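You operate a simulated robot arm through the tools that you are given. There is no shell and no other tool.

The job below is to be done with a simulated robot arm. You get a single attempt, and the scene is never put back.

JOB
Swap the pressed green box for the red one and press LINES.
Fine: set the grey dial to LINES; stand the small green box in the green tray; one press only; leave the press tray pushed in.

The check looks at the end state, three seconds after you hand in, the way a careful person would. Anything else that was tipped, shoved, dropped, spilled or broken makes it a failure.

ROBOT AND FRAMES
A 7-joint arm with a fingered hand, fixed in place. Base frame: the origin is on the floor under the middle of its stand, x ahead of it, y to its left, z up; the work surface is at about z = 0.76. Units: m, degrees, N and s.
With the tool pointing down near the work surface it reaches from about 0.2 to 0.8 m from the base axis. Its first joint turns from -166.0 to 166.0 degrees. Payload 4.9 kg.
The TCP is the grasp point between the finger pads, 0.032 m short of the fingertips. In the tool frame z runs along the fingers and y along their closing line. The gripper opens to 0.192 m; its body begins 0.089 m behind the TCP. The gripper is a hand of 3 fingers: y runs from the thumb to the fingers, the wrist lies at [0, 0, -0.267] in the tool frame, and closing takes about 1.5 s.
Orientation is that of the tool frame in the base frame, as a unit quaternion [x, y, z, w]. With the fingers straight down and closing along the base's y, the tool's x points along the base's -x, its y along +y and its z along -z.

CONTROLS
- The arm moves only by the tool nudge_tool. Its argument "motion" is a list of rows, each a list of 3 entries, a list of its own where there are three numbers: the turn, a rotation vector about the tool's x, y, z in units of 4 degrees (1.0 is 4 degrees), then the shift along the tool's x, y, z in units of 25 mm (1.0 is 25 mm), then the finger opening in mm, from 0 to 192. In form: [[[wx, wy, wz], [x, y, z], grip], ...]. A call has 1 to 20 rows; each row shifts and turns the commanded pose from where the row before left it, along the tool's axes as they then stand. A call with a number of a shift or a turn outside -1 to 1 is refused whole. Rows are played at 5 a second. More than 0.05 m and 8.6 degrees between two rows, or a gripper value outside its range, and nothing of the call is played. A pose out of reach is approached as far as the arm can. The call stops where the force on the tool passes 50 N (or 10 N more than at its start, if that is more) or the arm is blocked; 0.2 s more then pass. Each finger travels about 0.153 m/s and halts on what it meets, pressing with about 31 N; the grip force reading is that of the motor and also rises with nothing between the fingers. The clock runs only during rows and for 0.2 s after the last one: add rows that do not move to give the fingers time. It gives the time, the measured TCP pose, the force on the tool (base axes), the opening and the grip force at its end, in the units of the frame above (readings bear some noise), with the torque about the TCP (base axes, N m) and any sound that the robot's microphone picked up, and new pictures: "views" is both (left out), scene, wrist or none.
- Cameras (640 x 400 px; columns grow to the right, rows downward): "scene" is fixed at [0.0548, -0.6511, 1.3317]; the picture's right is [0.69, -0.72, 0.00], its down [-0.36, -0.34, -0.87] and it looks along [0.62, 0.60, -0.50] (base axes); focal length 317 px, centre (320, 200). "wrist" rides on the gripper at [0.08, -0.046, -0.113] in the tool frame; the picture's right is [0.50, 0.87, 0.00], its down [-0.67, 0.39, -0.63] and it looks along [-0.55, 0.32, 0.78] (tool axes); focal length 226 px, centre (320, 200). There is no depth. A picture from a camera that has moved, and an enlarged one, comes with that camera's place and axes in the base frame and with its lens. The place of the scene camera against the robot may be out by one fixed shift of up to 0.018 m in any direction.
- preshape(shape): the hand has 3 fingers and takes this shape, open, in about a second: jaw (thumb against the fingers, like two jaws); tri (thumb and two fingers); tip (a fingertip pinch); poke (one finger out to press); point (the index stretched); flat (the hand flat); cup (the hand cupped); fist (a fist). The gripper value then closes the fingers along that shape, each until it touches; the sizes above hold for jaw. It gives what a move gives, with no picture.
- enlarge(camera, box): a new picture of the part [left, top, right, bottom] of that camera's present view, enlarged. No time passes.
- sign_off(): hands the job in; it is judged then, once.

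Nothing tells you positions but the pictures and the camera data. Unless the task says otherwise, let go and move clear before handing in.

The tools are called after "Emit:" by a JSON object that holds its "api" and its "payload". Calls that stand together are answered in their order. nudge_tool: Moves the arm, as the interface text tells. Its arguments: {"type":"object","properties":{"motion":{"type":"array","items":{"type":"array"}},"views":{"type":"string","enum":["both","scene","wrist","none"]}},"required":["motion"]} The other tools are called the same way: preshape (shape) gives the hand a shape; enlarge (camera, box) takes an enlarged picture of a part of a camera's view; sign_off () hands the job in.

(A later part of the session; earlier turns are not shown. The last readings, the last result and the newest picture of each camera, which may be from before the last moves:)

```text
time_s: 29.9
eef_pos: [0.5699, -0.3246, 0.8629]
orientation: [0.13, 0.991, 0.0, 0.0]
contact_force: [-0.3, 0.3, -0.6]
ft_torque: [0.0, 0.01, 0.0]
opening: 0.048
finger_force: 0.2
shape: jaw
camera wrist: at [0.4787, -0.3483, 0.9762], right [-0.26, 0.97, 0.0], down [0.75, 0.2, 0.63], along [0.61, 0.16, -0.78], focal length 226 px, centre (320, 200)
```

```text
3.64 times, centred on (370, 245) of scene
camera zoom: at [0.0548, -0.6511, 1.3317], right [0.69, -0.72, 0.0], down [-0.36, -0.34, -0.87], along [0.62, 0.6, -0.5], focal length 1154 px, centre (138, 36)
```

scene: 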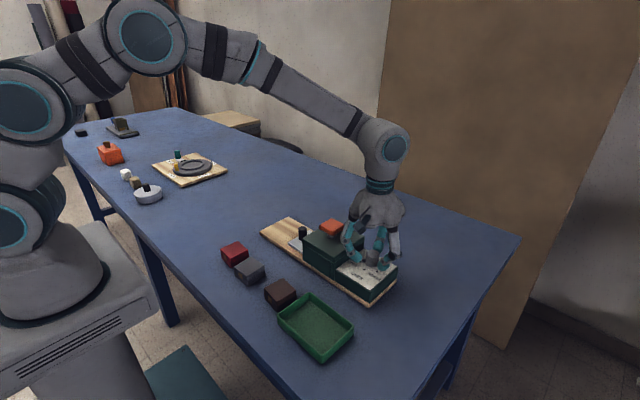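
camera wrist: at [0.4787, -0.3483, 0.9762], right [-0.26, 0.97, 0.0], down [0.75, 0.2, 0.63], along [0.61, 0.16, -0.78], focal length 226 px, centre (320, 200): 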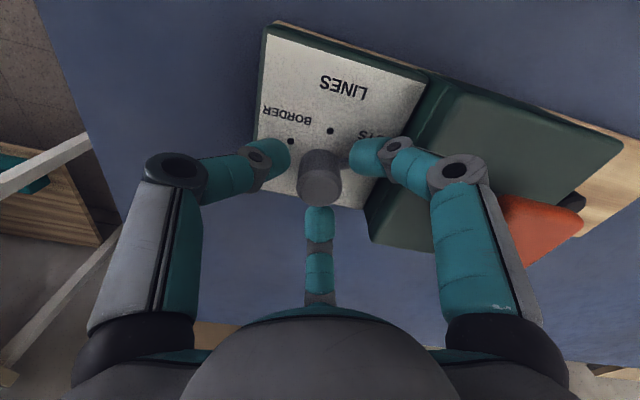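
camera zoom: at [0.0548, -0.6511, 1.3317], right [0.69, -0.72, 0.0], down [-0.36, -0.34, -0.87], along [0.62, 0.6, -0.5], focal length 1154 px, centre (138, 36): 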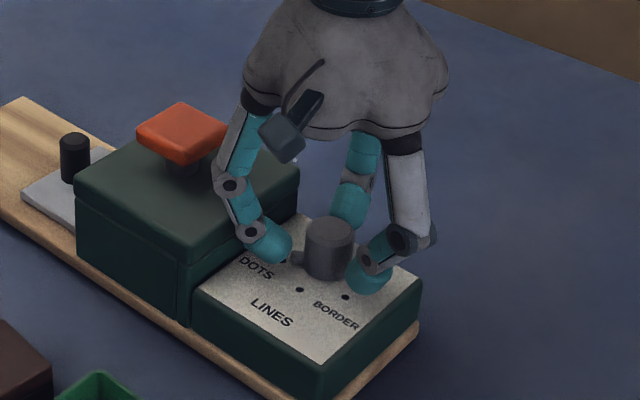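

No contact, so I'll grip the dial now.

Emit:
{"api": "nudge_tool", "payload": {"motion": [[[0, 0, 0], [0, 0, 0], 26], [[0, 0, 0], [0, 0, 0], 26], [[0, 0, 0], [0, 0, 0], 26], [[0, 0, 0], [0, 0, 0], 26]]}}

Emit:
{"api": "enlarge", "payload": {"camera": "wrist", "box": [200, 60, 440, 260]}}

```text
time_s: 30.9
eef_pos: [0.5687, -0.325, 0.863]
orientation: [0.131, 0.991, 0.0, 0.0]
contact_force: [1.4, -0.3, 1.6]
ft_torque: [-0.05, -0.01, 0.02]
opening: 0.0269
finger_force: 0.0
shape: jaw
camera wrist: at [0.4787, -0.3483, 0.9764], right [-0.26, 0.97, 0.0], down [0.75, 0.2, 0.63], along [0.61, 0.16, -0.78], focal length 226 px, centre (320, 200)
```

scene: 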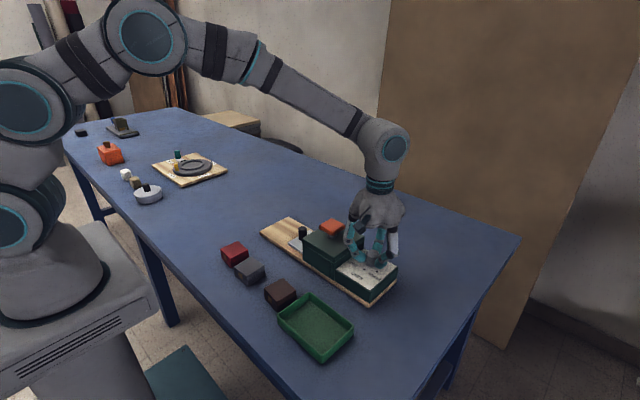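
wrist: 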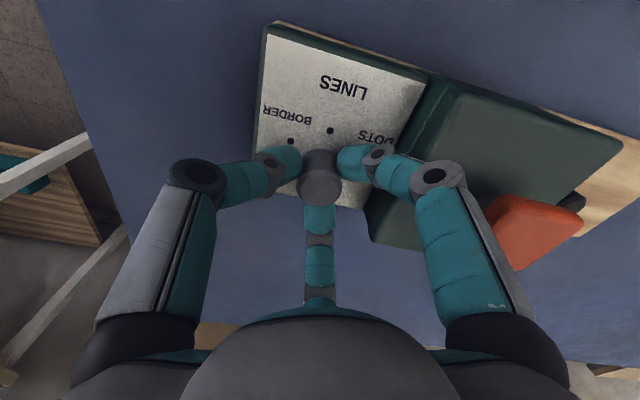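

```text
2.00 times, centred on (320, 160) of wrist
camera zoom: at [0.4787, -0.3483, 0.9764], right [-0.26, 0.97, 0.0], down [0.75, 0.2, 0.63], along [0.61, 0.16, -0.78], focal length 452 px, centre (320, 280)
```

zoom: 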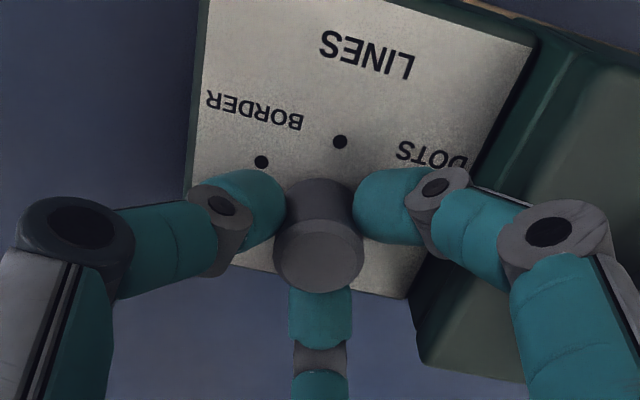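

The fingers look close to touching, but the force reads zero, so I'll close further for a firm grip.

Emit:
{"api": "nudge_tool", "payload": {"motion": [[[0, 0, 0], [0, 0, 0], 10], [[0, 0, 0], [0, 0, 0], 10], [[0, 0, 0], [0, 0, 0], 10]]}}

Emit:
{"api": "enlarge", "payload": {"camera": "wrist", "box": [200, 60, 440, 260]}}

```text
time_s: 31.7
eef_pos: [0.5682, -0.3257, 0.8635]
orientation: [0.131, 0.991, 0.0, 0.0]
contact_force: [1.3, -1.3, 0.6]
ft_torque: [-0.08, -0.05, -0.01]
opening: 0.0249
finger_force: 31.0
shape: jaw
camera wrist: at [0.4786, -0.3482, 0.9758], right [-0.26, 0.97, 0.0], down [0.75, 0.2, 0.63], along [0.61, 0.16, -0.78], focal length 226 px, centre (320, 200)
```

scene: 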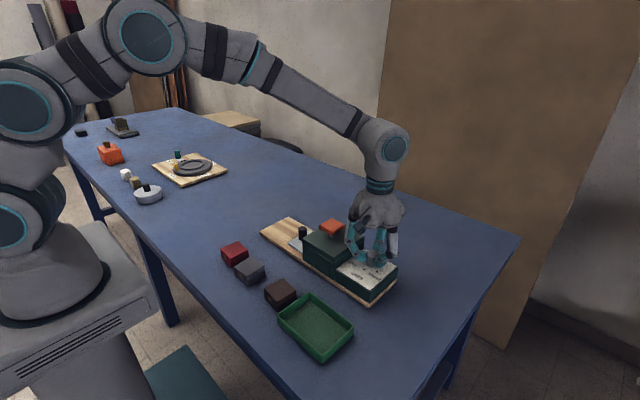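
wrist: 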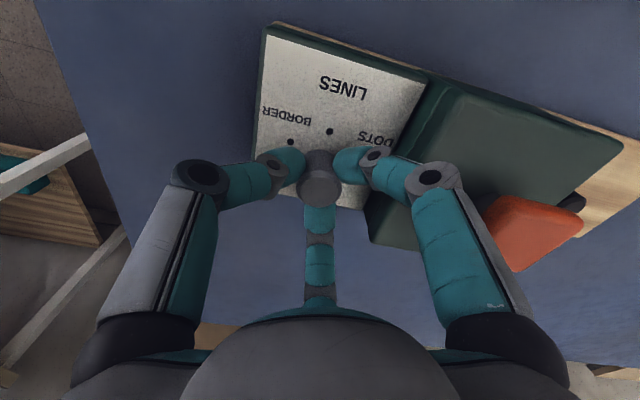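

```text
2.00 times, centred on (320, 160) of wrist
camera zoom: at [0.4786, -0.3482, 0.9758], right [-0.26, 0.97, 0.0], down [0.75, 0.2, 0.63], along [0.61, 0.16, -0.78], focal length 452 px, centre (320, 280)
```

zoom: 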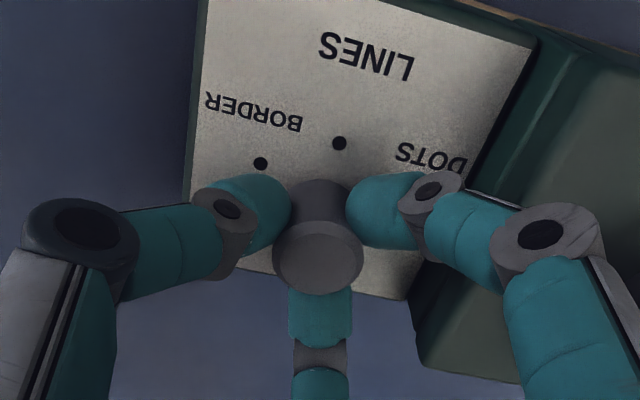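

The dial is firmly gripped at 25 mm with 31 N. I'll turn it counter-clockwise 36° first and check.

Emit:
{"api": "nudge_tool", "payload": {"motion": [[[0, 0, -1], [0, 0, 0], 10], [[0, 0, -1], [0, 0, 0], 10], [[0, 0, -1], [0, 0, 0], 10], [[0, 0, -1], [0, 0, 0], 10], [[0, 0, -1], [0, 0, 0], 10], [[0, 0, -1], [0, 0, 0], 10], [[0, 0, -1], [0, 0, 0], 10], [[0, 0, -1], [0, 0, 0], 10], [[0, 0, -1], [0, 0, 0], 10], [[0, 0, 0], [0, 0, 0], 10]]}}

Emit:
{"api": "enlarge", "payload": {"camera": "wrist", "box": [200, 60, 440, 260]}}

Emit:
{"api": "enlarge", "payload": {"camera": "scene", "box": [310, 190, 430, 300]}}

```text
time_s: 33.9
eef_pos: [0.5677, -0.3244, 0.8627]
orientation: [-0.183, 0.983, 0.0, 0.0]
contact_force: [1.8, -4.8, 0.2]
ft_torque: [-0.14, -0.1, -0.03]
opening: 0.0249
finger_force: 31.1
shape: jaw
camera wrist: at [0.509, -0.396, 0.976], right [-0.78, 0.63, 0.0], down [0.49, 0.6, 0.63], along [0.4, 0.49, -0.78], focal length 226 px, centre (320, 200)
```

scene: 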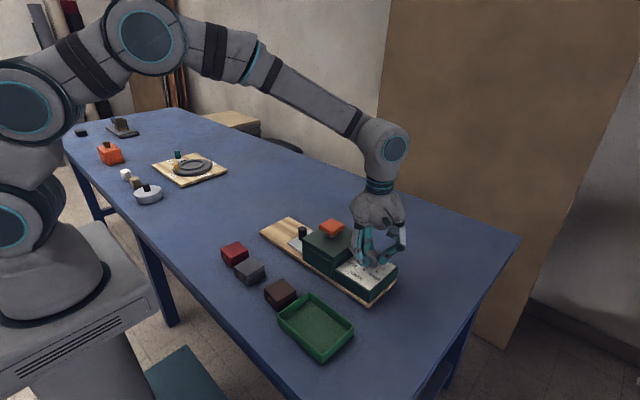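
wrist: 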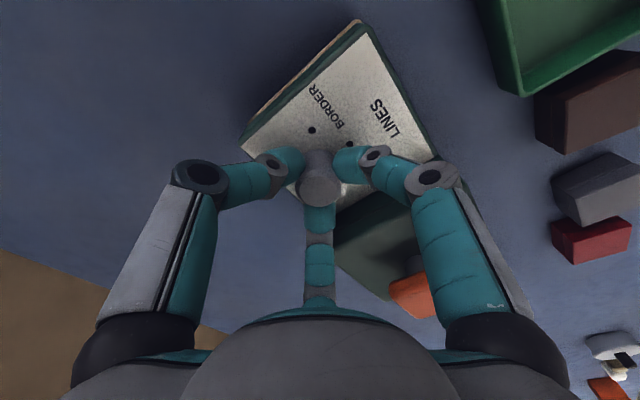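

```text
2.00 times, centred on (320, 160) of wrist
camera zoom: at [0.509, -0.396, 0.976], right [-0.78, 0.63, 0.0], down [0.49, 0.6, 0.63], along [0.4, 0.49, -0.78], focal length 452 px, centre (320, 280)
```

zoom: 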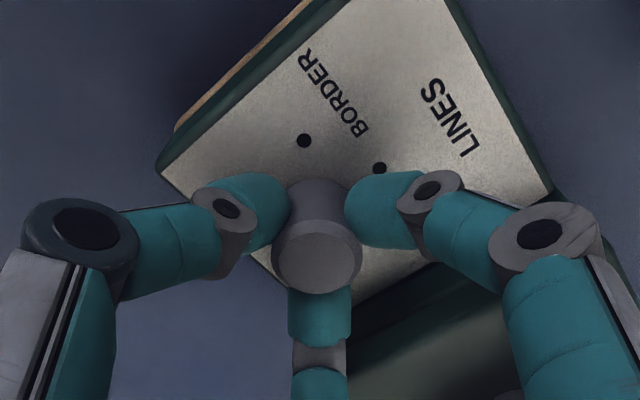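

```text
3.64 times, centred on (370, 245) of scene
camera zoom: at [0.0548, -0.6511, 1.3317], right [0.69, -0.72, 0.0], down [-0.36, -0.34, -0.87], along [0.62, 0.6, -0.5], focal length 1154 px, centre (138, 36)
```

zoom: 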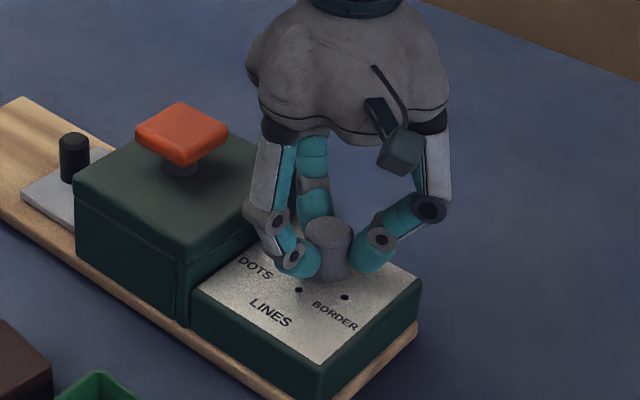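

The dial seems to be turning with low torque and a small side force. I'll continue the remaining 24°.

Emit:
{"api": "nudge_tool", "payload": {"motion": [[[0, 0, -1], [0, 0, 0], 10], [[0, 0, -1], [0, 0, 0], 10], [[0, 0, -1], [0, 0, 0], 10], [[0, 0, -1], [0, 0, 0], 10], [[0, 0, -1], [0, 0, 0], 10], [[0, 0, -1], [0, 0, 0], 10], [[0, 0, 0], [0, 0, 0], 10]]}}

Emit:
{"api": "enlarge", "payload": {"camera": "wrist", "box": [200, 60, 440, 260]}}

Emit:
{"api": "enlarge", "payload": {"camera": "scene", "box": [310, 190, 430, 300]}}

```text
time_s: 35.5
eef_pos: [0.5674, -0.3248, 0.8629]
orientation: [-0.383, 0.924, 0.002, -0.001]
contact_force: [-0.1, -0.8, 0.1]
ft_torque: [-0.04, -0.01, 0.02]
opening: 0.0249
finger_force: 31.0
shape: jaw
camera wrist: at [0.5428, -0.413, 0.9762], right [-0.97, 0.26, 0.0], down [0.2, 0.75, 0.63], along [0.16, 0.61, -0.77], focal length 226 px, centre (320, 200)
```

scene: 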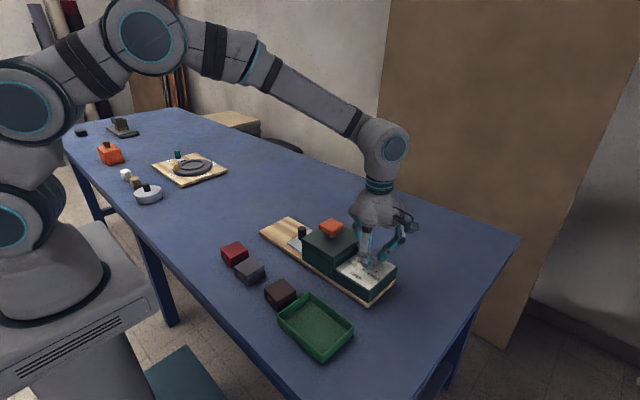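
wrist: 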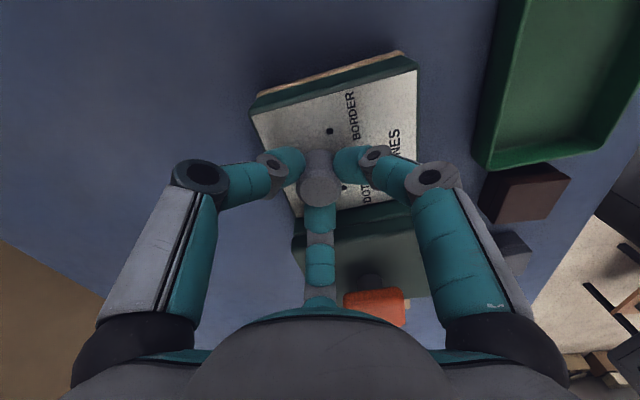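

```text
2.00 times, centred on (320, 160) of wrist
camera zoom: at [0.5428, -0.413, 0.9762], right [-0.97, 0.26, 0.0], down [0.2, 0.75, 0.63], along [0.16, 0.61, -0.77], focal length 452 px, centre (320, 280)
```

zoom: 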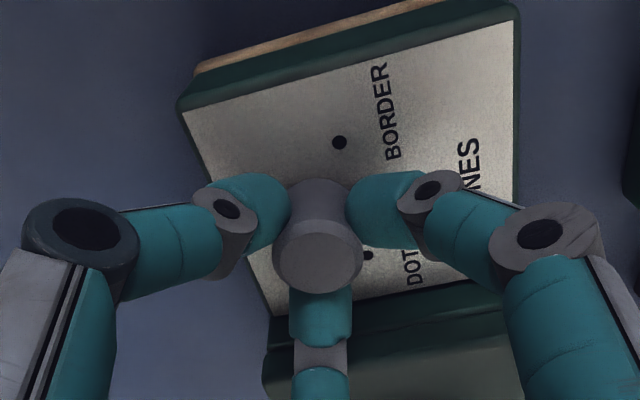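

```text
3.64 times, centred on (370, 245) of scene
camera zoom: at [0.0548, -0.6511, 1.3317], right [0.69, -0.72, 0.0], down [-0.36, -0.34, -0.87], along [0.62, 0.6, -0.5], focal length 1154 px, centre (138, 36)
```

zoom: 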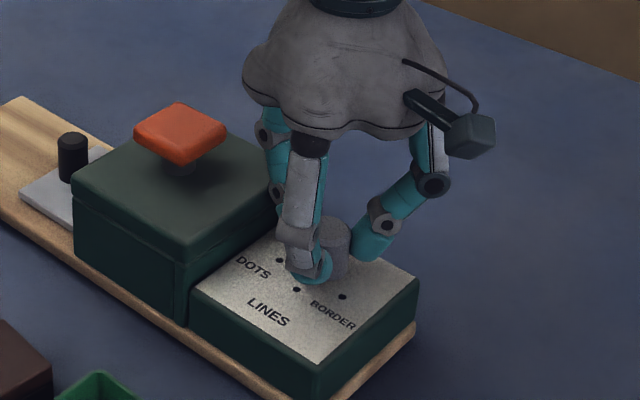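

The turn finished with low force, but the press shifted about 2 mm, so it isn't fixed and I must be gentle. I'll open just slightly, lift clear and look at the dial.

Emit:
{"api": "nudge_tool", "payload": {"motion": [[[0, 0, 0], [0, 0, 0], 29], [[0, 0, 0], [0, 0, 0], 29], [[0, 0, 0], [0, 0, -0.4], 29], [[0, 0, 0], [0, 0, -0.6], 29], [[0, 0, 0], [0, 0, -0.6], 29], [[0, 0, 0], [0, 0, -1], 40], [[0, 0, 0], [0, 0, -1], 60], [[0, 0, 0], [0, 0, -1], 80], [[0, 0, 0], [0, 0, 0], 80]]}}

Emit:
{"api": "enlarge", "payload": {"camera": "wrist", "box": [200, 20, 440, 220]}}

Emit:
{"api": "enlarge", "payload": {"camera": "scene", "box": [310, 190, 430, 300]}}

Emit:
{"api": "enlarge", "payload": {"camera": "scene", "box": [320, 235, 400, 285]}}

```text
time_s: 37.5
eef_pos: [0.5679, -0.3242, 0.9785]
orientation: [-0.382, 0.924, -0.001, 0.001]
contact_force: [0.2, 0.8, 0.1]
ft_torque: [-0.02, -0.02, -0.02]
opening: 0.0798
finger_force: 0.1
shape: jaw
camera wrist: at [0.5427, -0.4125, 1.0925], right [-0.97, 0.26, 0.0], down [0.2, 0.75, 0.63], along [0.16, 0.61, -0.78], focal length 226 px, centre (320, 200)
```

scene: 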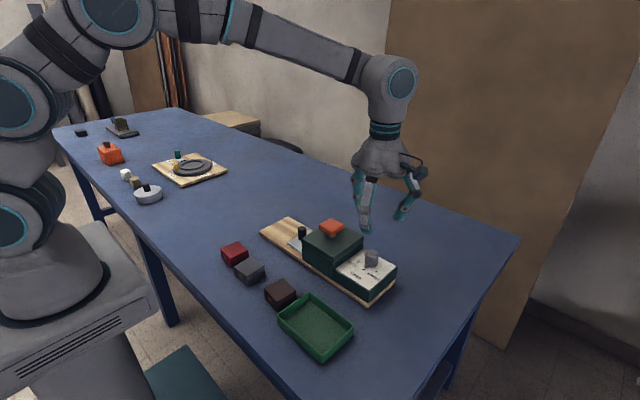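
wrist: 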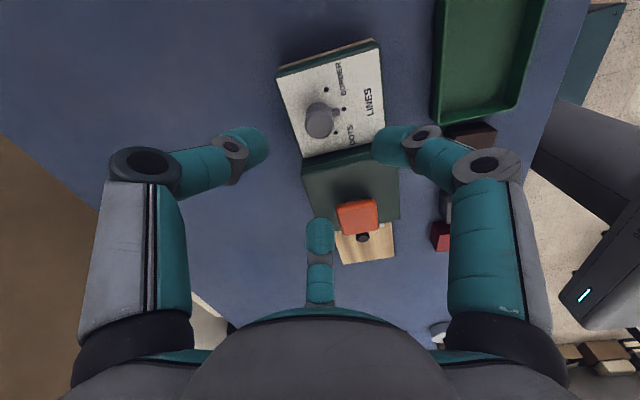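

```text
2.00 times, centred on (320, 120) of wrist
camera zoom: at [0.5427, -0.4125, 1.0925], right [-0.97, 0.26, 0.0], down [0.2, 0.75, 0.63], along [0.16, 0.61, -0.78], focal length 452 px, centre (320, 360)
```

zoom: 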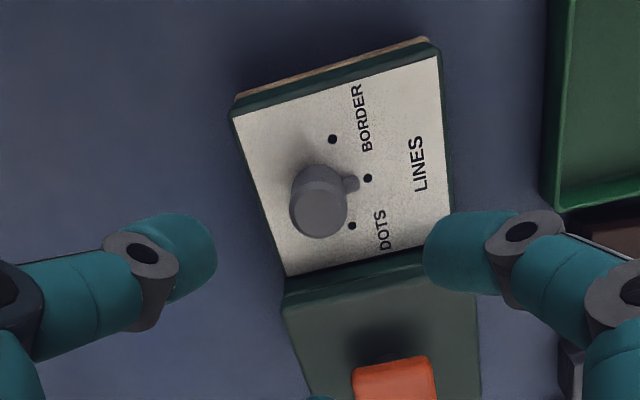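

```text
3.64 times, centred on (370, 245) of scene
camera zoom: at [0.0548, -0.6511, 1.3317], right [0.69, -0.72, 0.0], down [-0.36, -0.34, -0.87], along [0.62, 0.6, -0.5], focal length 1154 px, centre (138, 36)
```

zoom: 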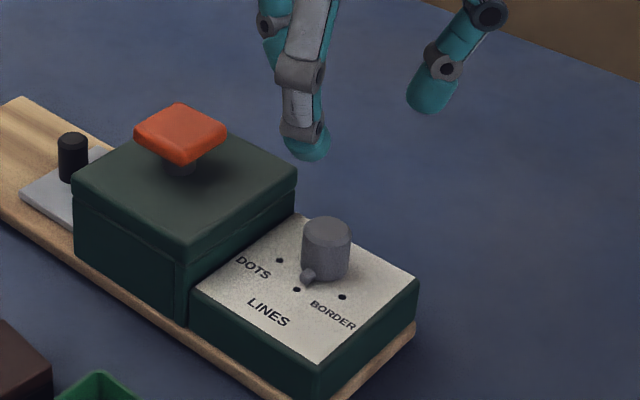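

```text
8.00 times, centred on (360, 260) of scene
camera zoom: at [0.0548, -0.6511, 1.3317], right [0.69, -0.72, 0.0], down [-0.36, -0.34, -0.87], along [0.62, 0.6, -0.5], focal length 2539 px, centre (0, -280)
```

zoom: 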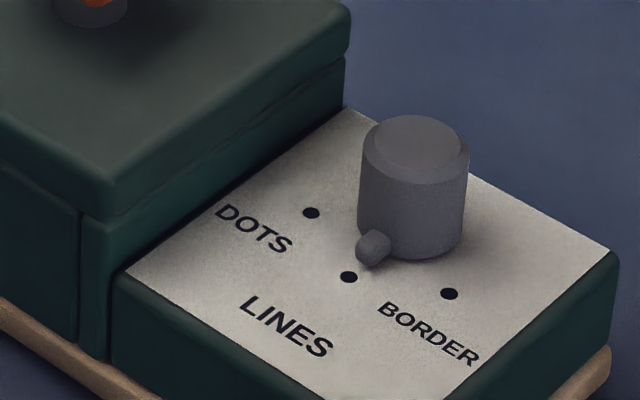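

The dial now points at LINES. Next I'll move over the tray knob with the hand turned so no finger faces the housing.

Emit:
{"api": "nudge_tool", "payload": {"motion": [[[0, 0, -1], [0, 0, -0.5], 80], [[0, 0, -1], [0, 0, -0.5], 80], [[0, 0, -1], [0, 0, 0], 80], [[0, 0, -0.75], [0, 0, 0], 80], [[0, 0, 0], [-0.921, 0.67, 0], 80], [[0, 0, 0], [-0.921, 0.67, 0], 80], [[0, 0, 0], [-0.921, 0.67, 0], 80], [[0, 0, 0], [-0.921, 0.67, 0], 80], [[0, 0, 0], [-0.921, 0.67, 0], 80], [[0, 0, 0], [-0.921, 0.67, 0], 80], [[0, 0, 0], [-0.921, 0.67, 0], 80], [[0, 0, 0], [-0.921, 0.67, 0], 80], [[0, 0, 0], [0, 0, 0], 80]]}}

Emit:
{"api": "enlarge", "payload": {"camera": "wrist", "box": [200, 20, 440, 220]}}

```text
time_s: 40.3
eef_pos: [0.5493, -0.096, 1.0064]
orientation: [-0.5, 0.866, 0.0, 0.0]
contact_force: [0.8, 0.2, -0.5]
ft_torque: [0.0, -0.05, 0.0]
opening: 0.0799
finger_force: 0.0
shape: jaw
out of reach, approached as far as the arm can: row 4
camera wrist: at [0.547, -0.1876, 1.1192], right [-1.0, 0.0, 0.0], down [0.0, 0.78, 0.63], along [0.0, 0.63, -0.78], focal length 226 px, centre (320, 200)
```

scene: 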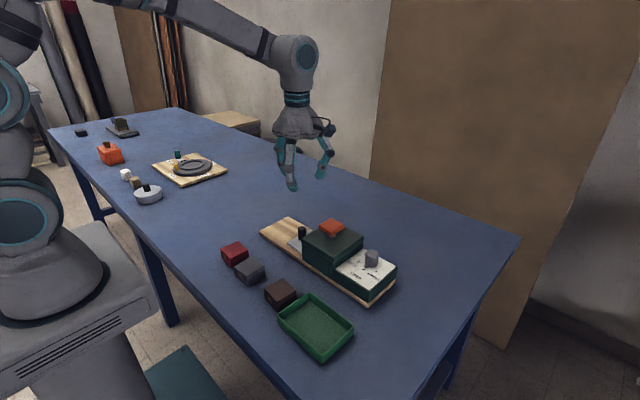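
wrist: 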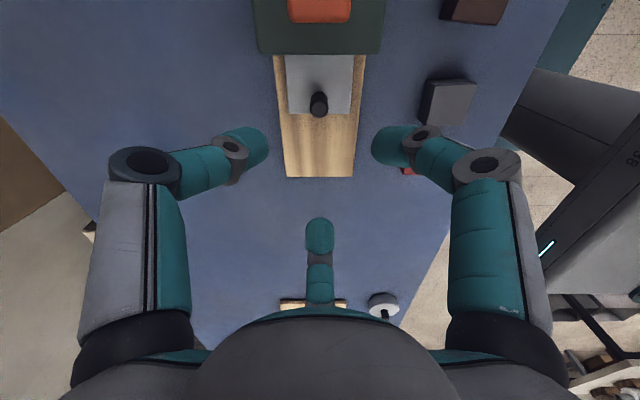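

```text
2.00 times, centred on (320, 120) of wrist
camera zoom: at [0.547, -0.1876, 1.1192], right [-1.0, 0.0, 0.0], down [0.0, 0.78, 0.63], along [0.0, 0.63, -0.78], focal length 452 px, centre (320, 360)
```

zoom: 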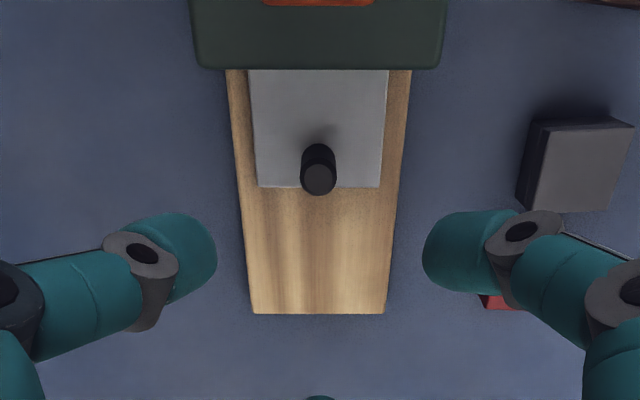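

The knob top is near (0.548, -0.097, 0.829) and the press axis runs straight along y. I'll descend over the knob.

Emit:
{"api": "nudge_tool", "payload": {"motion": [[[0, 0, 0], [0.05, -0.07, 0.9], 60], [[0, 0, 0], [0, 0, 0.9], 60], [[0, 0, 0], [0, 0, 0.9], 60], [[0, 0, 0], [0, 0, 0.9], 60], [[0, 0, 0], [0, 0, 0.9], 60], [[0, 0, 0], [0, 0, 0.9], 60], [[0, 0, 0], [0, 0, 0], 60]]}}

Emit:
{"api": "enlarge", "payload": {"camera": "wrist", "box": [200, 60, 440, 260]}}

Emit:
{"api": "enlarge", "payload": {"camera": "scene", "box": [240, 160, 400, 300]}}

```text
time_s: 41.9
eef_pos: [0.5498, -0.0961, 0.8713]
orientation: [-0.499, 0.866, 0.0, 0.0]
contact_force: [-0.5, 0.0, 0.8]
ft_torque: [0.01, 0.0, 0.0]
opening: 0.0604
finger_force: 0.1
shape: jaw
camera wrist: at [0.549, -0.1866, 0.9849], right [-1.0, 0.0, 0.0], down [0.0, 0.78, 0.63], along [0.0, 0.63, -0.78], focal length 226 px, centre (320, 200)
```

scene: 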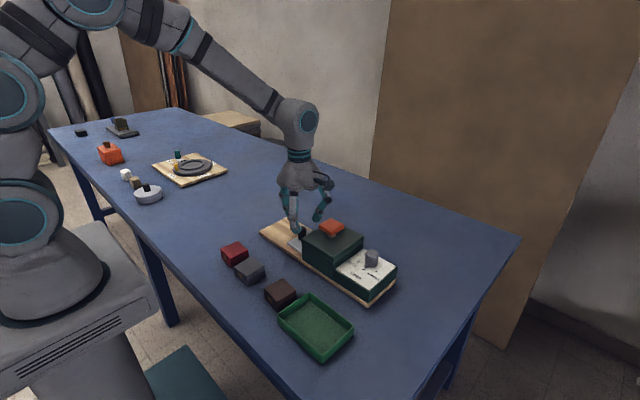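
wrist: 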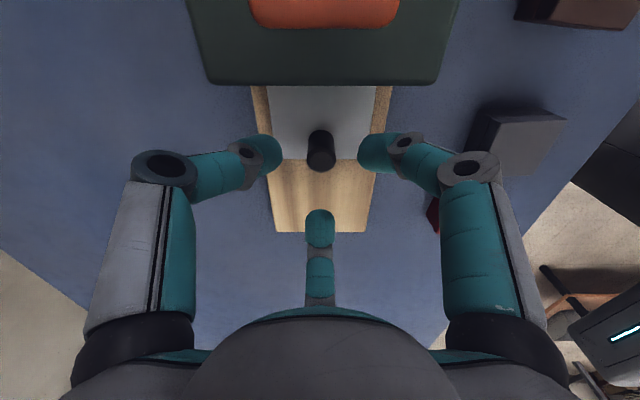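

```text
2.00 times, centred on (320, 160) of wrist
camera zoom: at [0.549, -0.1866, 0.9849], right [-1.0, 0.0, 0.0], down [0.0, 0.78, 0.63], along [0.0, 0.63, -0.78], focal length 452 px, centre (320, 280)
```

zoom: 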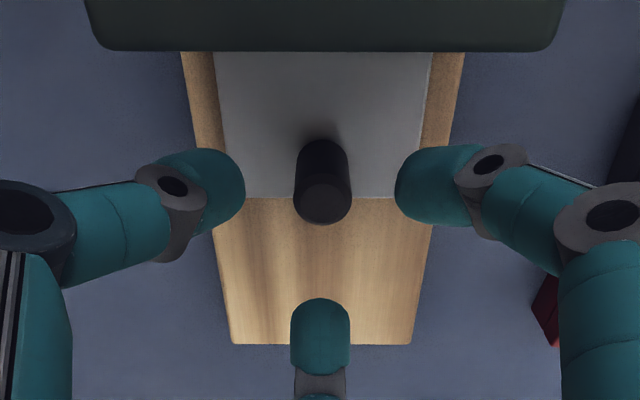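

```text
2.86 times, centred on (320, 230) of scene
camera zoom: at [0.0548, -0.6511, 1.3317], right [0.69, -0.72, 0.0], down [-0.36, -0.34, -0.87], along [0.62, 0.6, -0.5], focal length 907 px, centre (320, 114)
```

zoom: 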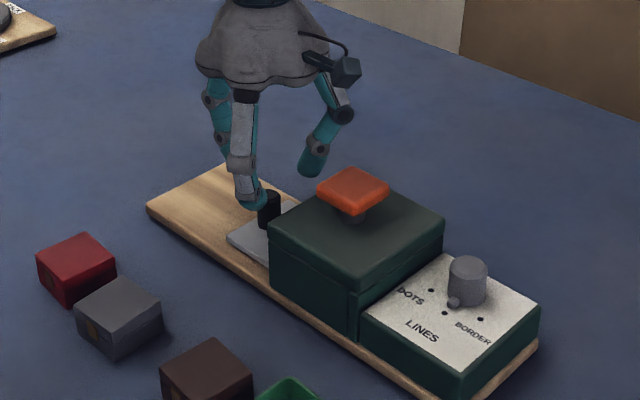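

The knob is about 4 mm further toward the housing than the TCP. I'll correct that and lower around the knob.

Emit:
{"api": "nudge_tool", "payload": {"motion": [[[0, 0, 0], [0.16, -0.05, 0], 50], [[0, 0, 0], [0, 0, 0.45], 50], [[0, 0, 0], [0, 0, 0.45], 50], [[0, 0, 0], [0, 0, 0.4], 50], [[0, 0, 0], [0, 0, 0.4], 50], [[0, 0, 0], [0, 0, 0], 50]]}}

Emit:
{"api": "enlarge", "payload": {"camera": "wrist", "box": [200, 60, 440, 260]}}

Emit:
{"api": "enlarge", "payload": {"camera": "scene", "box": [240, 160, 400, 300]}}

```text
time_s: 43.3
eef_pos: [0.5481, -0.0993, 0.8271]
orientation: [-0.5, 0.866, 0.001, -0.001]
contact_force: [0.2, -0.5, -0.2]
ft_torque: [0.01, 0.0, -0.02]
opening: 0.0505
finger_force: 0.1
shape: jaw
camera wrist: at [0.5468, -0.1909, 0.9407], right [-1.0, 0.0, 0.0], down [0.0, 0.78, 0.63], along [0.0, 0.63, -0.78], focal length 226 px, centre (320, 200)
```

scene: 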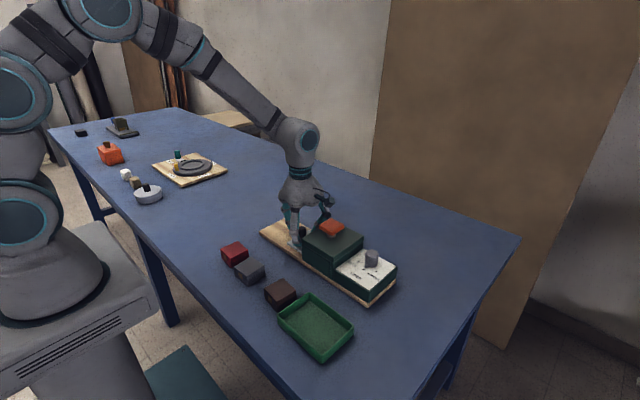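
wrist: 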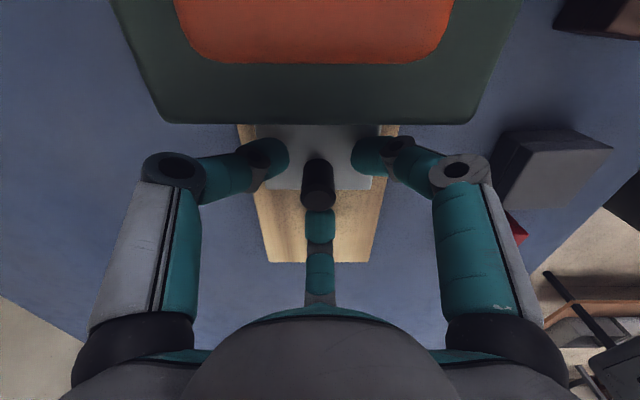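

```text
2.00 times, centred on (320, 160) of wrist
camera zoom: at [0.5468, -0.1909, 0.9407], right [-1.0, 0.0, 0.0], down [0.0, 0.78, 0.63], along [0.0, 0.63, -0.78], focal length 452 px, centre (320, 280)
```

zoom: 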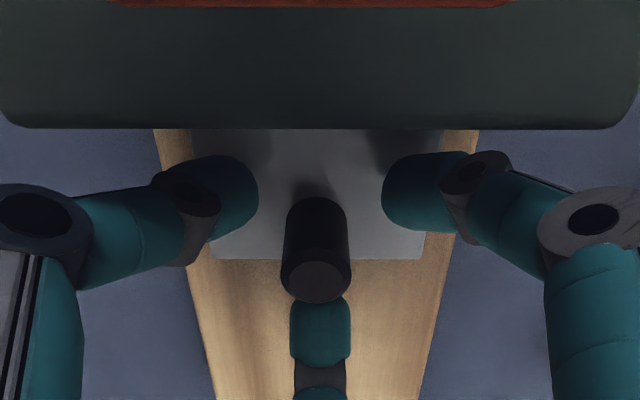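

```text
2.86 times, centred on (320, 230) of scene
camera zoom: at [0.0548, -0.6511, 1.3317], right [0.69, -0.72, 0.0], down [-0.36, -0.34, -0.87], along [0.62, 0.6, -0.5], focal length 907 px, centre (320, 114)
```

zoom: 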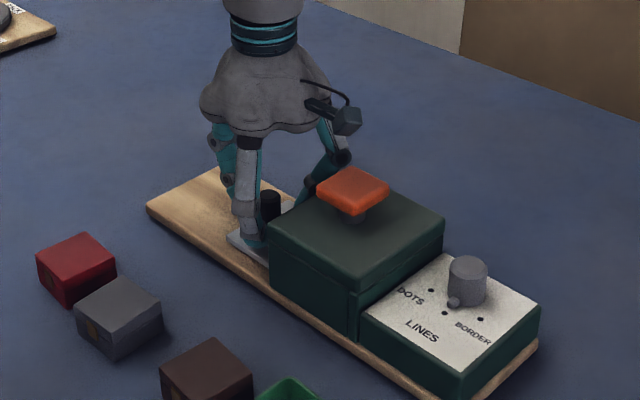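

The fingers are around the knob with no contact, so I'll grip it.

Emit:
{"api": "nudge_tool", "payload": {"motion": [[[0, 0, 0], [0, 0, 0], 0], [[0, 0, 0], [0, 0, 0], 0], [[0, 0, 0], [0, 0, 0], 0], [[0, 0, 0], [0, 0, 0], 0]], "views": "wrist"}}

Emit:
{"api": "enlarge", "payload": {"camera": "wrist", "box": [200, 60, 440, 260]}}

```text
time_s: 44.3
eef_pos: [0.547, -0.0988, 0.8264]
orientation: [-0.5, 0.866, 0.002, -0.001]
contact_force: [2.2, -1.0, -0.4]
ft_torque: [-0.04, -0.08, 0.07]
opening: 0.0168
finger_force: 30.9
shape: jaw
camera wrist: at [0.5466, -0.1909, 0.9404], right [-1.0, 0.0, 0.0], down [0.0, 0.78, 0.63], along [0.0, 0.63, -0.78], focal length 226 px, centre (320, 200)
```

wrist: 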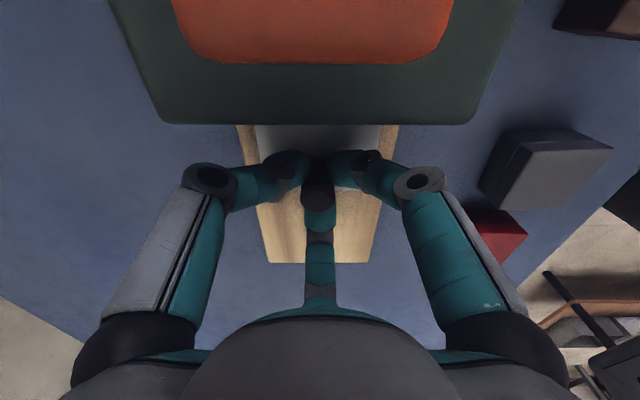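

```text
2.00 times, centred on (320, 160) of wrist
camera zoom: at [0.5466, -0.1909, 0.9404], right [-1.0, 0.0, 0.0], down [0.0, 0.78, 0.63], along [0.0, 0.63, -0.78], focal length 452 px, centre (320, 280)
```

zoom: 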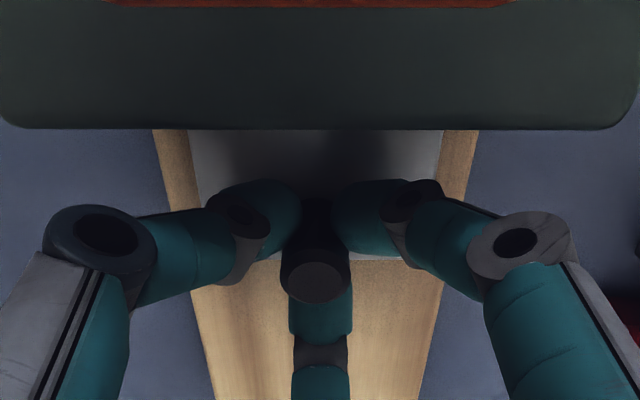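

The knob is gripped. I'll pull along +y by 50 mm and check that the press stays put.

Emit:
{"api": "nudge_tool", "payload": {"motion": [[[0, 0, 0], [-0.22, 0.125, 0], 0], [[0, 0, 0], [-0.3, 0.175, 0], 0], [[0, 0, 0], [-0.35, 0.2, 0], 0], [[0, 0, 0], [-0.43, 0.25, 0], 0], [[0, 0, 0], [-0.43, 0.25, 0], 0], [[0, 0, 0], [0, 0, 0], 0]]}}

Emit:
{"api": "enlarge", "payload": {"camera": "scene", "box": [240, 160, 400, 300]}}

Emit:
{"api": "enlarge", "payload": {"camera": "wrist", "box": [200, 0, 440, 200]}}

```text
time_s: 45.7
eef_pos: [0.5476, -0.0492, 0.8283]
orientation: [-0.5, 0.866, 0.0, 0.0]
contact_force: [-0.3, -0.6, 0.0]
ft_torque: [-0.01, -0.01, 0.01]
opening: 0.0167
finger_force: 31.3
shape: jaw
camera wrist: at [0.5471, -0.1417, 0.9414], right [-1.0, 0.0, 0.0], down [0.0, 0.78, 0.63], along [0.0, 0.63, -0.78], focal length 226 px, centre (320, 200)
```

scene: 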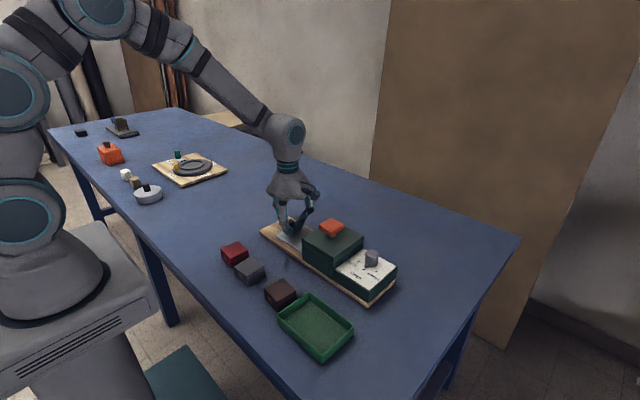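
wrist: 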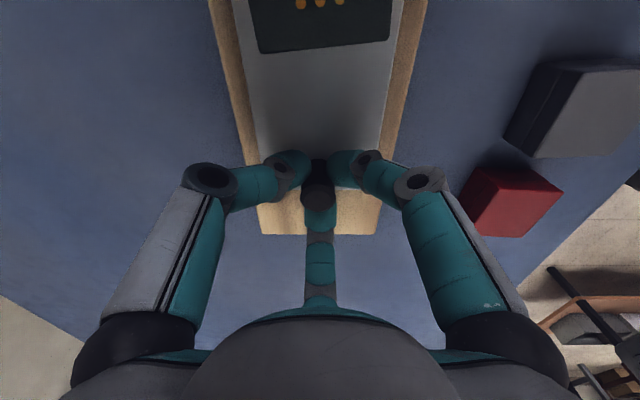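

```text
2.86 times, centred on (320, 230) of scene
camera zoom: at [0.0548, -0.6511, 1.3317], right [0.69, -0.72, 0.0], down [-0.36, -0.34, -0.87], along [0.62, 0.6, -0.5], focal length 907 px, centre (320, 114)
```

zoom: 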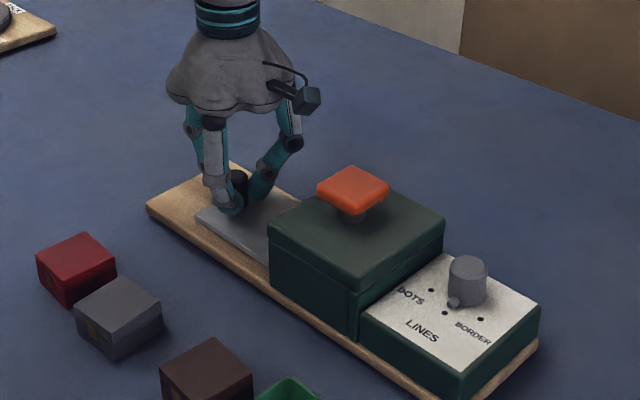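

```text
2.00 times, centred on (320, 100) of wrist
camera zoom: at [0.5471, -0.1417, 0.9414], right [-1.0, 0.0, 0.0], down [0.0, 0.78, 0.63], along [0.0, 0.63, -0.78], focal length 452 px, centre (320, 400)
```

zoom: 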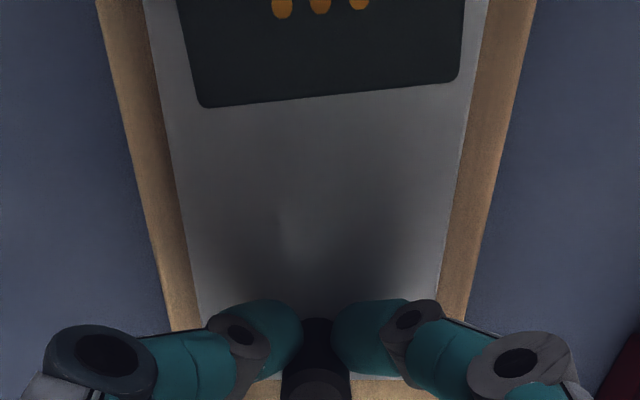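

The tray slides freely and the press hasn't moved. The green box, already stamped with dots, is coming into view. I'll keep pulling.

Emit:
{"api": "nudge_tool", "payload": {"motion": [[[0, 0, 0], [-0.3, 0.175, 0], 0], [[0, 0, 0], [-0.35, 0.2, 0], 0], [[0, 0, 0], [-0.35, 0.2, 0], 0], [[0, 0, 0], [-0.35, 0.2, 0], 0], [[0, 0, 0], [0, 0, 0], 0]]}}

Emit:
{"api": "enlarge", "payload": {"camera": "scene", "box": [240, 160, 400, 300]}}

Emit:
{"api": "enlarge", "payload": {"camera": "wrist", "box": [200, 0, 440, 200]}}

```text
time_s: 46.9
eef_pos: [0.5497, -0.0111, 0.8271]
orientation: [-0.499, 0.866, 0.0, 0.0]
contact_force: [0.7, 0.7, 0.0]
ft_torque: [-0.03, -0.01, 0.02]
opening: 0.0168
finger_force: 31.2
shape: jaw
camera wrist: at [0.5475, -0.1024, 0.9412], right [-1.0, 0.0, 0.0], down [0.0, 0.78, 0.63], along [0.0, 0.63, -0.78], focal length 226 px, centre (320, 200)
```

scene: 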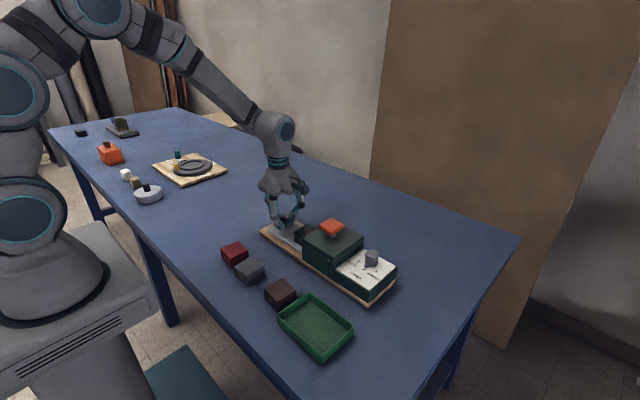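
wrist: 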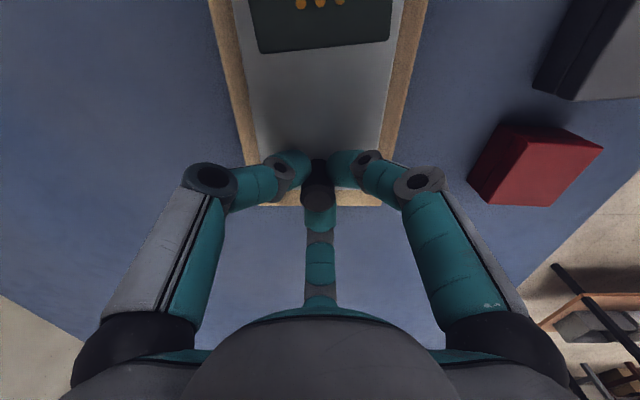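

```text
2.86 times, centred on (320, 230) of scene
camera zoom: at [0.0548, -0.6511, 1.3317], right [0.69, -0.72, 0.0], down [-0.36, -0.34, -0.87], along [0.62, 0.6, -0.5], focal length 907 px, centre (320, 114)
```

zoom: 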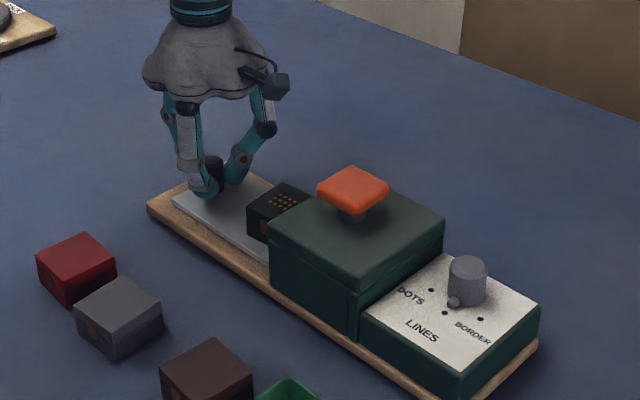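

```text
2.00 times, centred on (320, 100) of wrist
camera zoom: at [0.5475, -0.1024, 0.9412], right [-1.0, 0.0, 0.0], down [0.0, 0.78, 0.63], along [0.0, 0.63, -0.78], focal length 452 px, centre (320, 400)
```

zoom: 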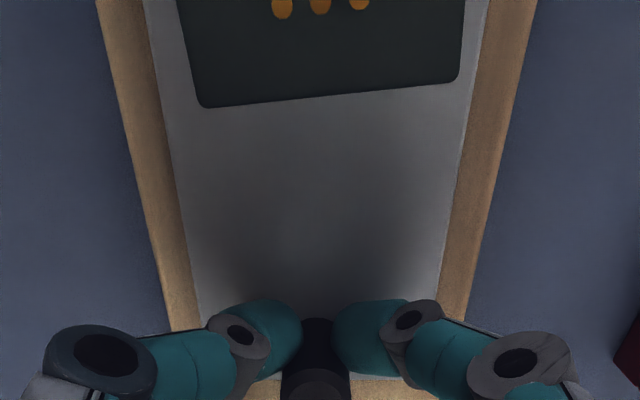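

The box is emerging and there is no resistance. I'll pull another 30 mm carefully.

Emit:
{"api": "nudge_tool", "payload": {"motion": [[[0, 0, 0], [-0.25, 0.144, 0], 0], [[0, 0, 0], [-0.25, 0.144, 0], 0], [[0, 0, 0], [-0.25, 0.144, 0], 0], [[0, 0, 0], [0, 0, 0], 0]], "views": "none"}}

Emit:
{"api": "nudge_tool", "payload": {"motion": [[[0, 0, 0], [-0.17, 0.1, 0], 0], [[0, 0, 0], [-0.17, 0.1, 0], 0], [[0, 0, 0], [0, 0, 0], 0]]}}

Emit:
{"api": "enlarge", "payload": {"camera": "scene", "box": [240, 160, 400, 300]}}

```text
time_s: 47.9
eef_pos: [0.5475, 0.011, 0.8276]
orientation: [-0.5, 0.866, 0.0, 0.001]
contact_force: [0.2, -1.0, 0.0]
ft_torque: [0.0, -0.01, 0.05]
opening: 0.0166
finger_force: 31.5
shape: jaw
```

```text
time_s: 48.7
eef_pos: [0.5468, 0.0199, 0.8273]
orientation: [-0.5, 0.866, 0.0, 0.0]
contact_force: [-0.2, -4.4, -0.2]
ft_torque: [-0.12, 0.0, -0.03]
opening: 0.0165
finger_force: 30.7
shape: jaw
camera wrist: at [0.5464, -0.0714, 0.9406], right [-1.0, 0.0, 0.0], down [0.0, 0.78, 0.63], along [0.0, 0.63, -0.78], focal length 226 px, centre (320, 200)
```

scene: 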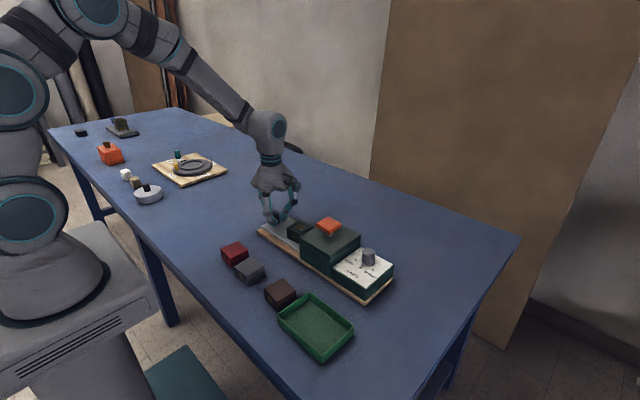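
wrist: 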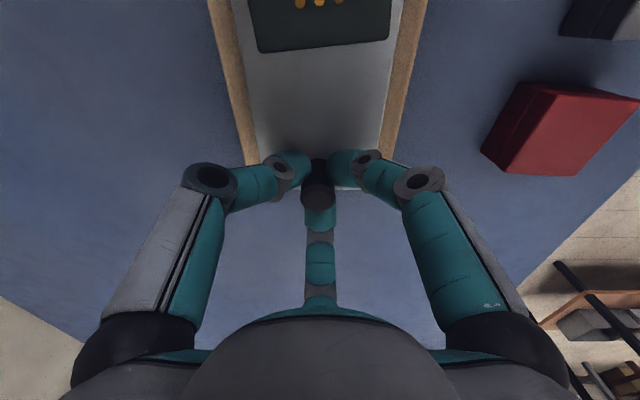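

```text
2.86 times, centred on (320, 230) of scene
camera zoom: at [0.0548, -0.6511, 1.3317], right [0.69, -0.72, 0.0], down [-0.36, -0.34, -0.87], along [0.62, 0.6, -0.5], focal length 907 px, centre (320, 114)
```

zoom: 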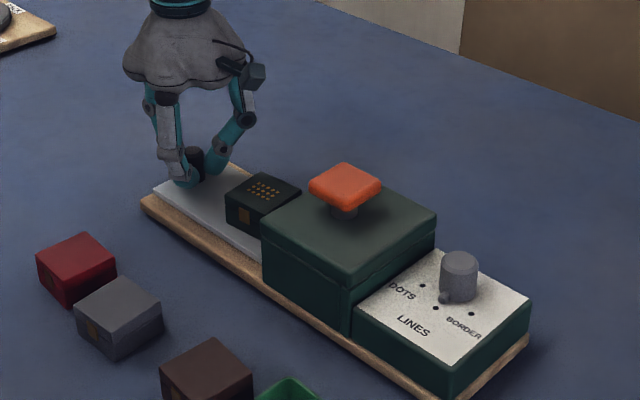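

The tray hit its stop and dragged the press about 7 mm, so I'll push it back by that much later. Now I'll let go, lift, and turn the hand to a more comfortable wrist range, keeping the same finger directions.

Emit:
{"api": "nudge_tool", "payload": {"motion": [[[0, 0, 0], [0, 0, 0], 40], [[0, 0, 0], [0, 0, 0], 50], [[0, 0, 0], [0, 0, -0.4], 50], [[0, 0, 0], [0, 0, -0.8], 50], [[0, 0, 0], [0, 0, -0.8], 50], [[0, 0, 0], [0, 0, -1], 50], [[0, 0, 0], [0, 0, -1], 50], [[0, 0, 0], [0, 0, -1], 70], [[0, 0, 0], [0, 0, -1], 70], [[0, 0, 1], [0, 0, 0], 80], [[0, 0, 1], [0, 0, 0], 80], [[0, 0, 1], [0, 0, 0], 80], [[0, 0, 1], [0, 0, 0], 80], [[0, 0, 1], [0, 0, 0], 80], [[0, 0, 1], [0, 0, 0], 80], [[0, 0, 1], [0, 0, 0], 80], [[0, 0, 1], [0, 0, 0], 80], [[0, 0, 1], [0, 0, 0], 80], [[0, 0, 1], [0, 0, 0], 80]], "views": "none"}}

Emit:
{"api": "nudge_tool", "payload": {"motion": [[[0, 0, 1], [0, 0, 0], 80], [[0, 0, 1], [0, 0, 0], 80], [[0, 0, 1], [0, 0, 0], 80], [[0, 0, 1], [0, 0, 0], 80], [[0, 0, 1], [0, 0, 0], 80], [[0, 0, 1], [0, 0, 0], 80], [[0, 0, 1], [0, 0, 0], 80], [[0, 0, 1], [0, 0, 0], 80], [[0, 0, 1], [0, 0, 0], 80], [[0, 0, 1], [0, 0, 0], 80], [[0, 0, 1], [0, 0, 0], 80], [[0, 0, 1], [0, 0, 0], 80], [[0, 0, 1], [0, 0, 0], 80], [[0, 0, 1], [0, 0, 0], 80], [[0, 0, 1], [0, 0, 0], 80], [[0, 0, 1], [0, 0, 0], 80], [[0, 0, 1], [0, 0, 0], 80], [[0, 0, 1], [0, 0, 0], 80], [[0, 0, 1], [0, 0, 0], 80], [[0, 0, 1], [0, 0, 0], 80]]}}

Emit:
{"api": "enlarge", "payload": {"camera": "scene", "box": [240, 200, 340, 280]}}

Emit:
{"api": "enlarge", "payload": {"camera": "wrist", "box": [200, 0, 440, 200]}}

```text
time_s: 52.7
eef_pos: [0.5473, 0.0197, 0.9772]
orientation: [-0.173, 0.985, 0.0, 0.0]
contact_force: [0.4, -0.7, 0.6]
ft_torque: [-0.01, -0.01, -0.05]
opening: 0.0799
finger_force: 0.0
shape: jaw
```

```text
time_s: 56.9
eef_pos: [0.548, 0.0213, 0.9772]
orientation: [0.501, 0.865, 0.0, -0.001]
contact_force: [-0.2, -0.2, -0.2]
ft_torque: [0.0, 0.01, -0.04]
opening: 0.0796
finger_force: 0.0
shape: jaw
camera wrist: at [0.4667, 0.0668, 1.0913], right [0.5, 0.87, 0.0], down [0.67, -0.39, 0.63], along [0.55, -0.32, -0.78], focal length 226 px, centre (320, 200)
```

scene: 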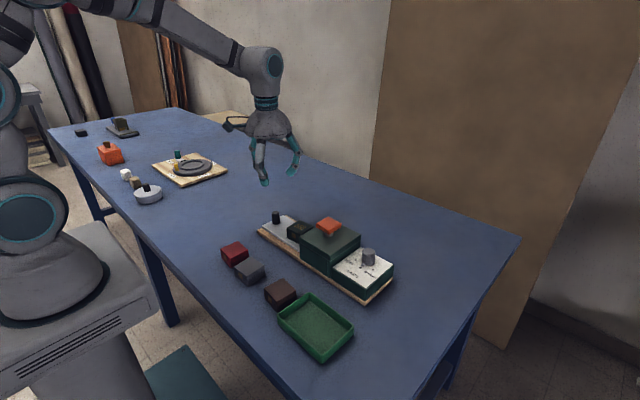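
wrist: 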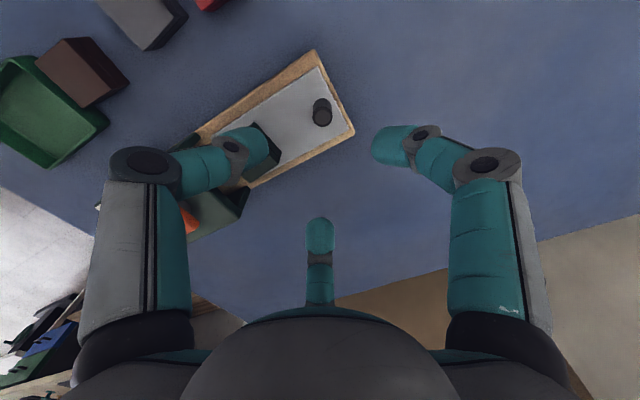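

```text
5.00 times, centred on (290, 240) of scene
camera zoom: at [0.0548, -0.6511, 1.3317], right [0.69, -0.72, 0.0], down [-0.36, -0.34, -0.87], along [0.62, 0.6, -0.5], focal length 1587 px, centre (470, 0)
```

zoom: 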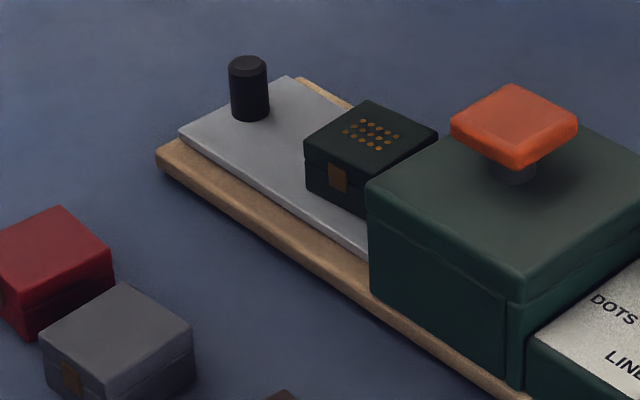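

```text
2.00 times, centred on (320, 100) of wrist
camera zoom: at [0.4667, 0.0668, 1.0913], right [0.5, 0.87, 0.0], down [0.67, -0.39, 0.63], along [0.55, -0.32, -0.78], focal length 452 px, centre (320, 400)
```

zoom: 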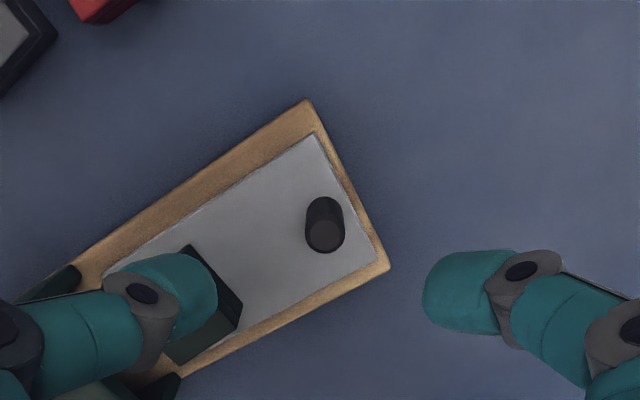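

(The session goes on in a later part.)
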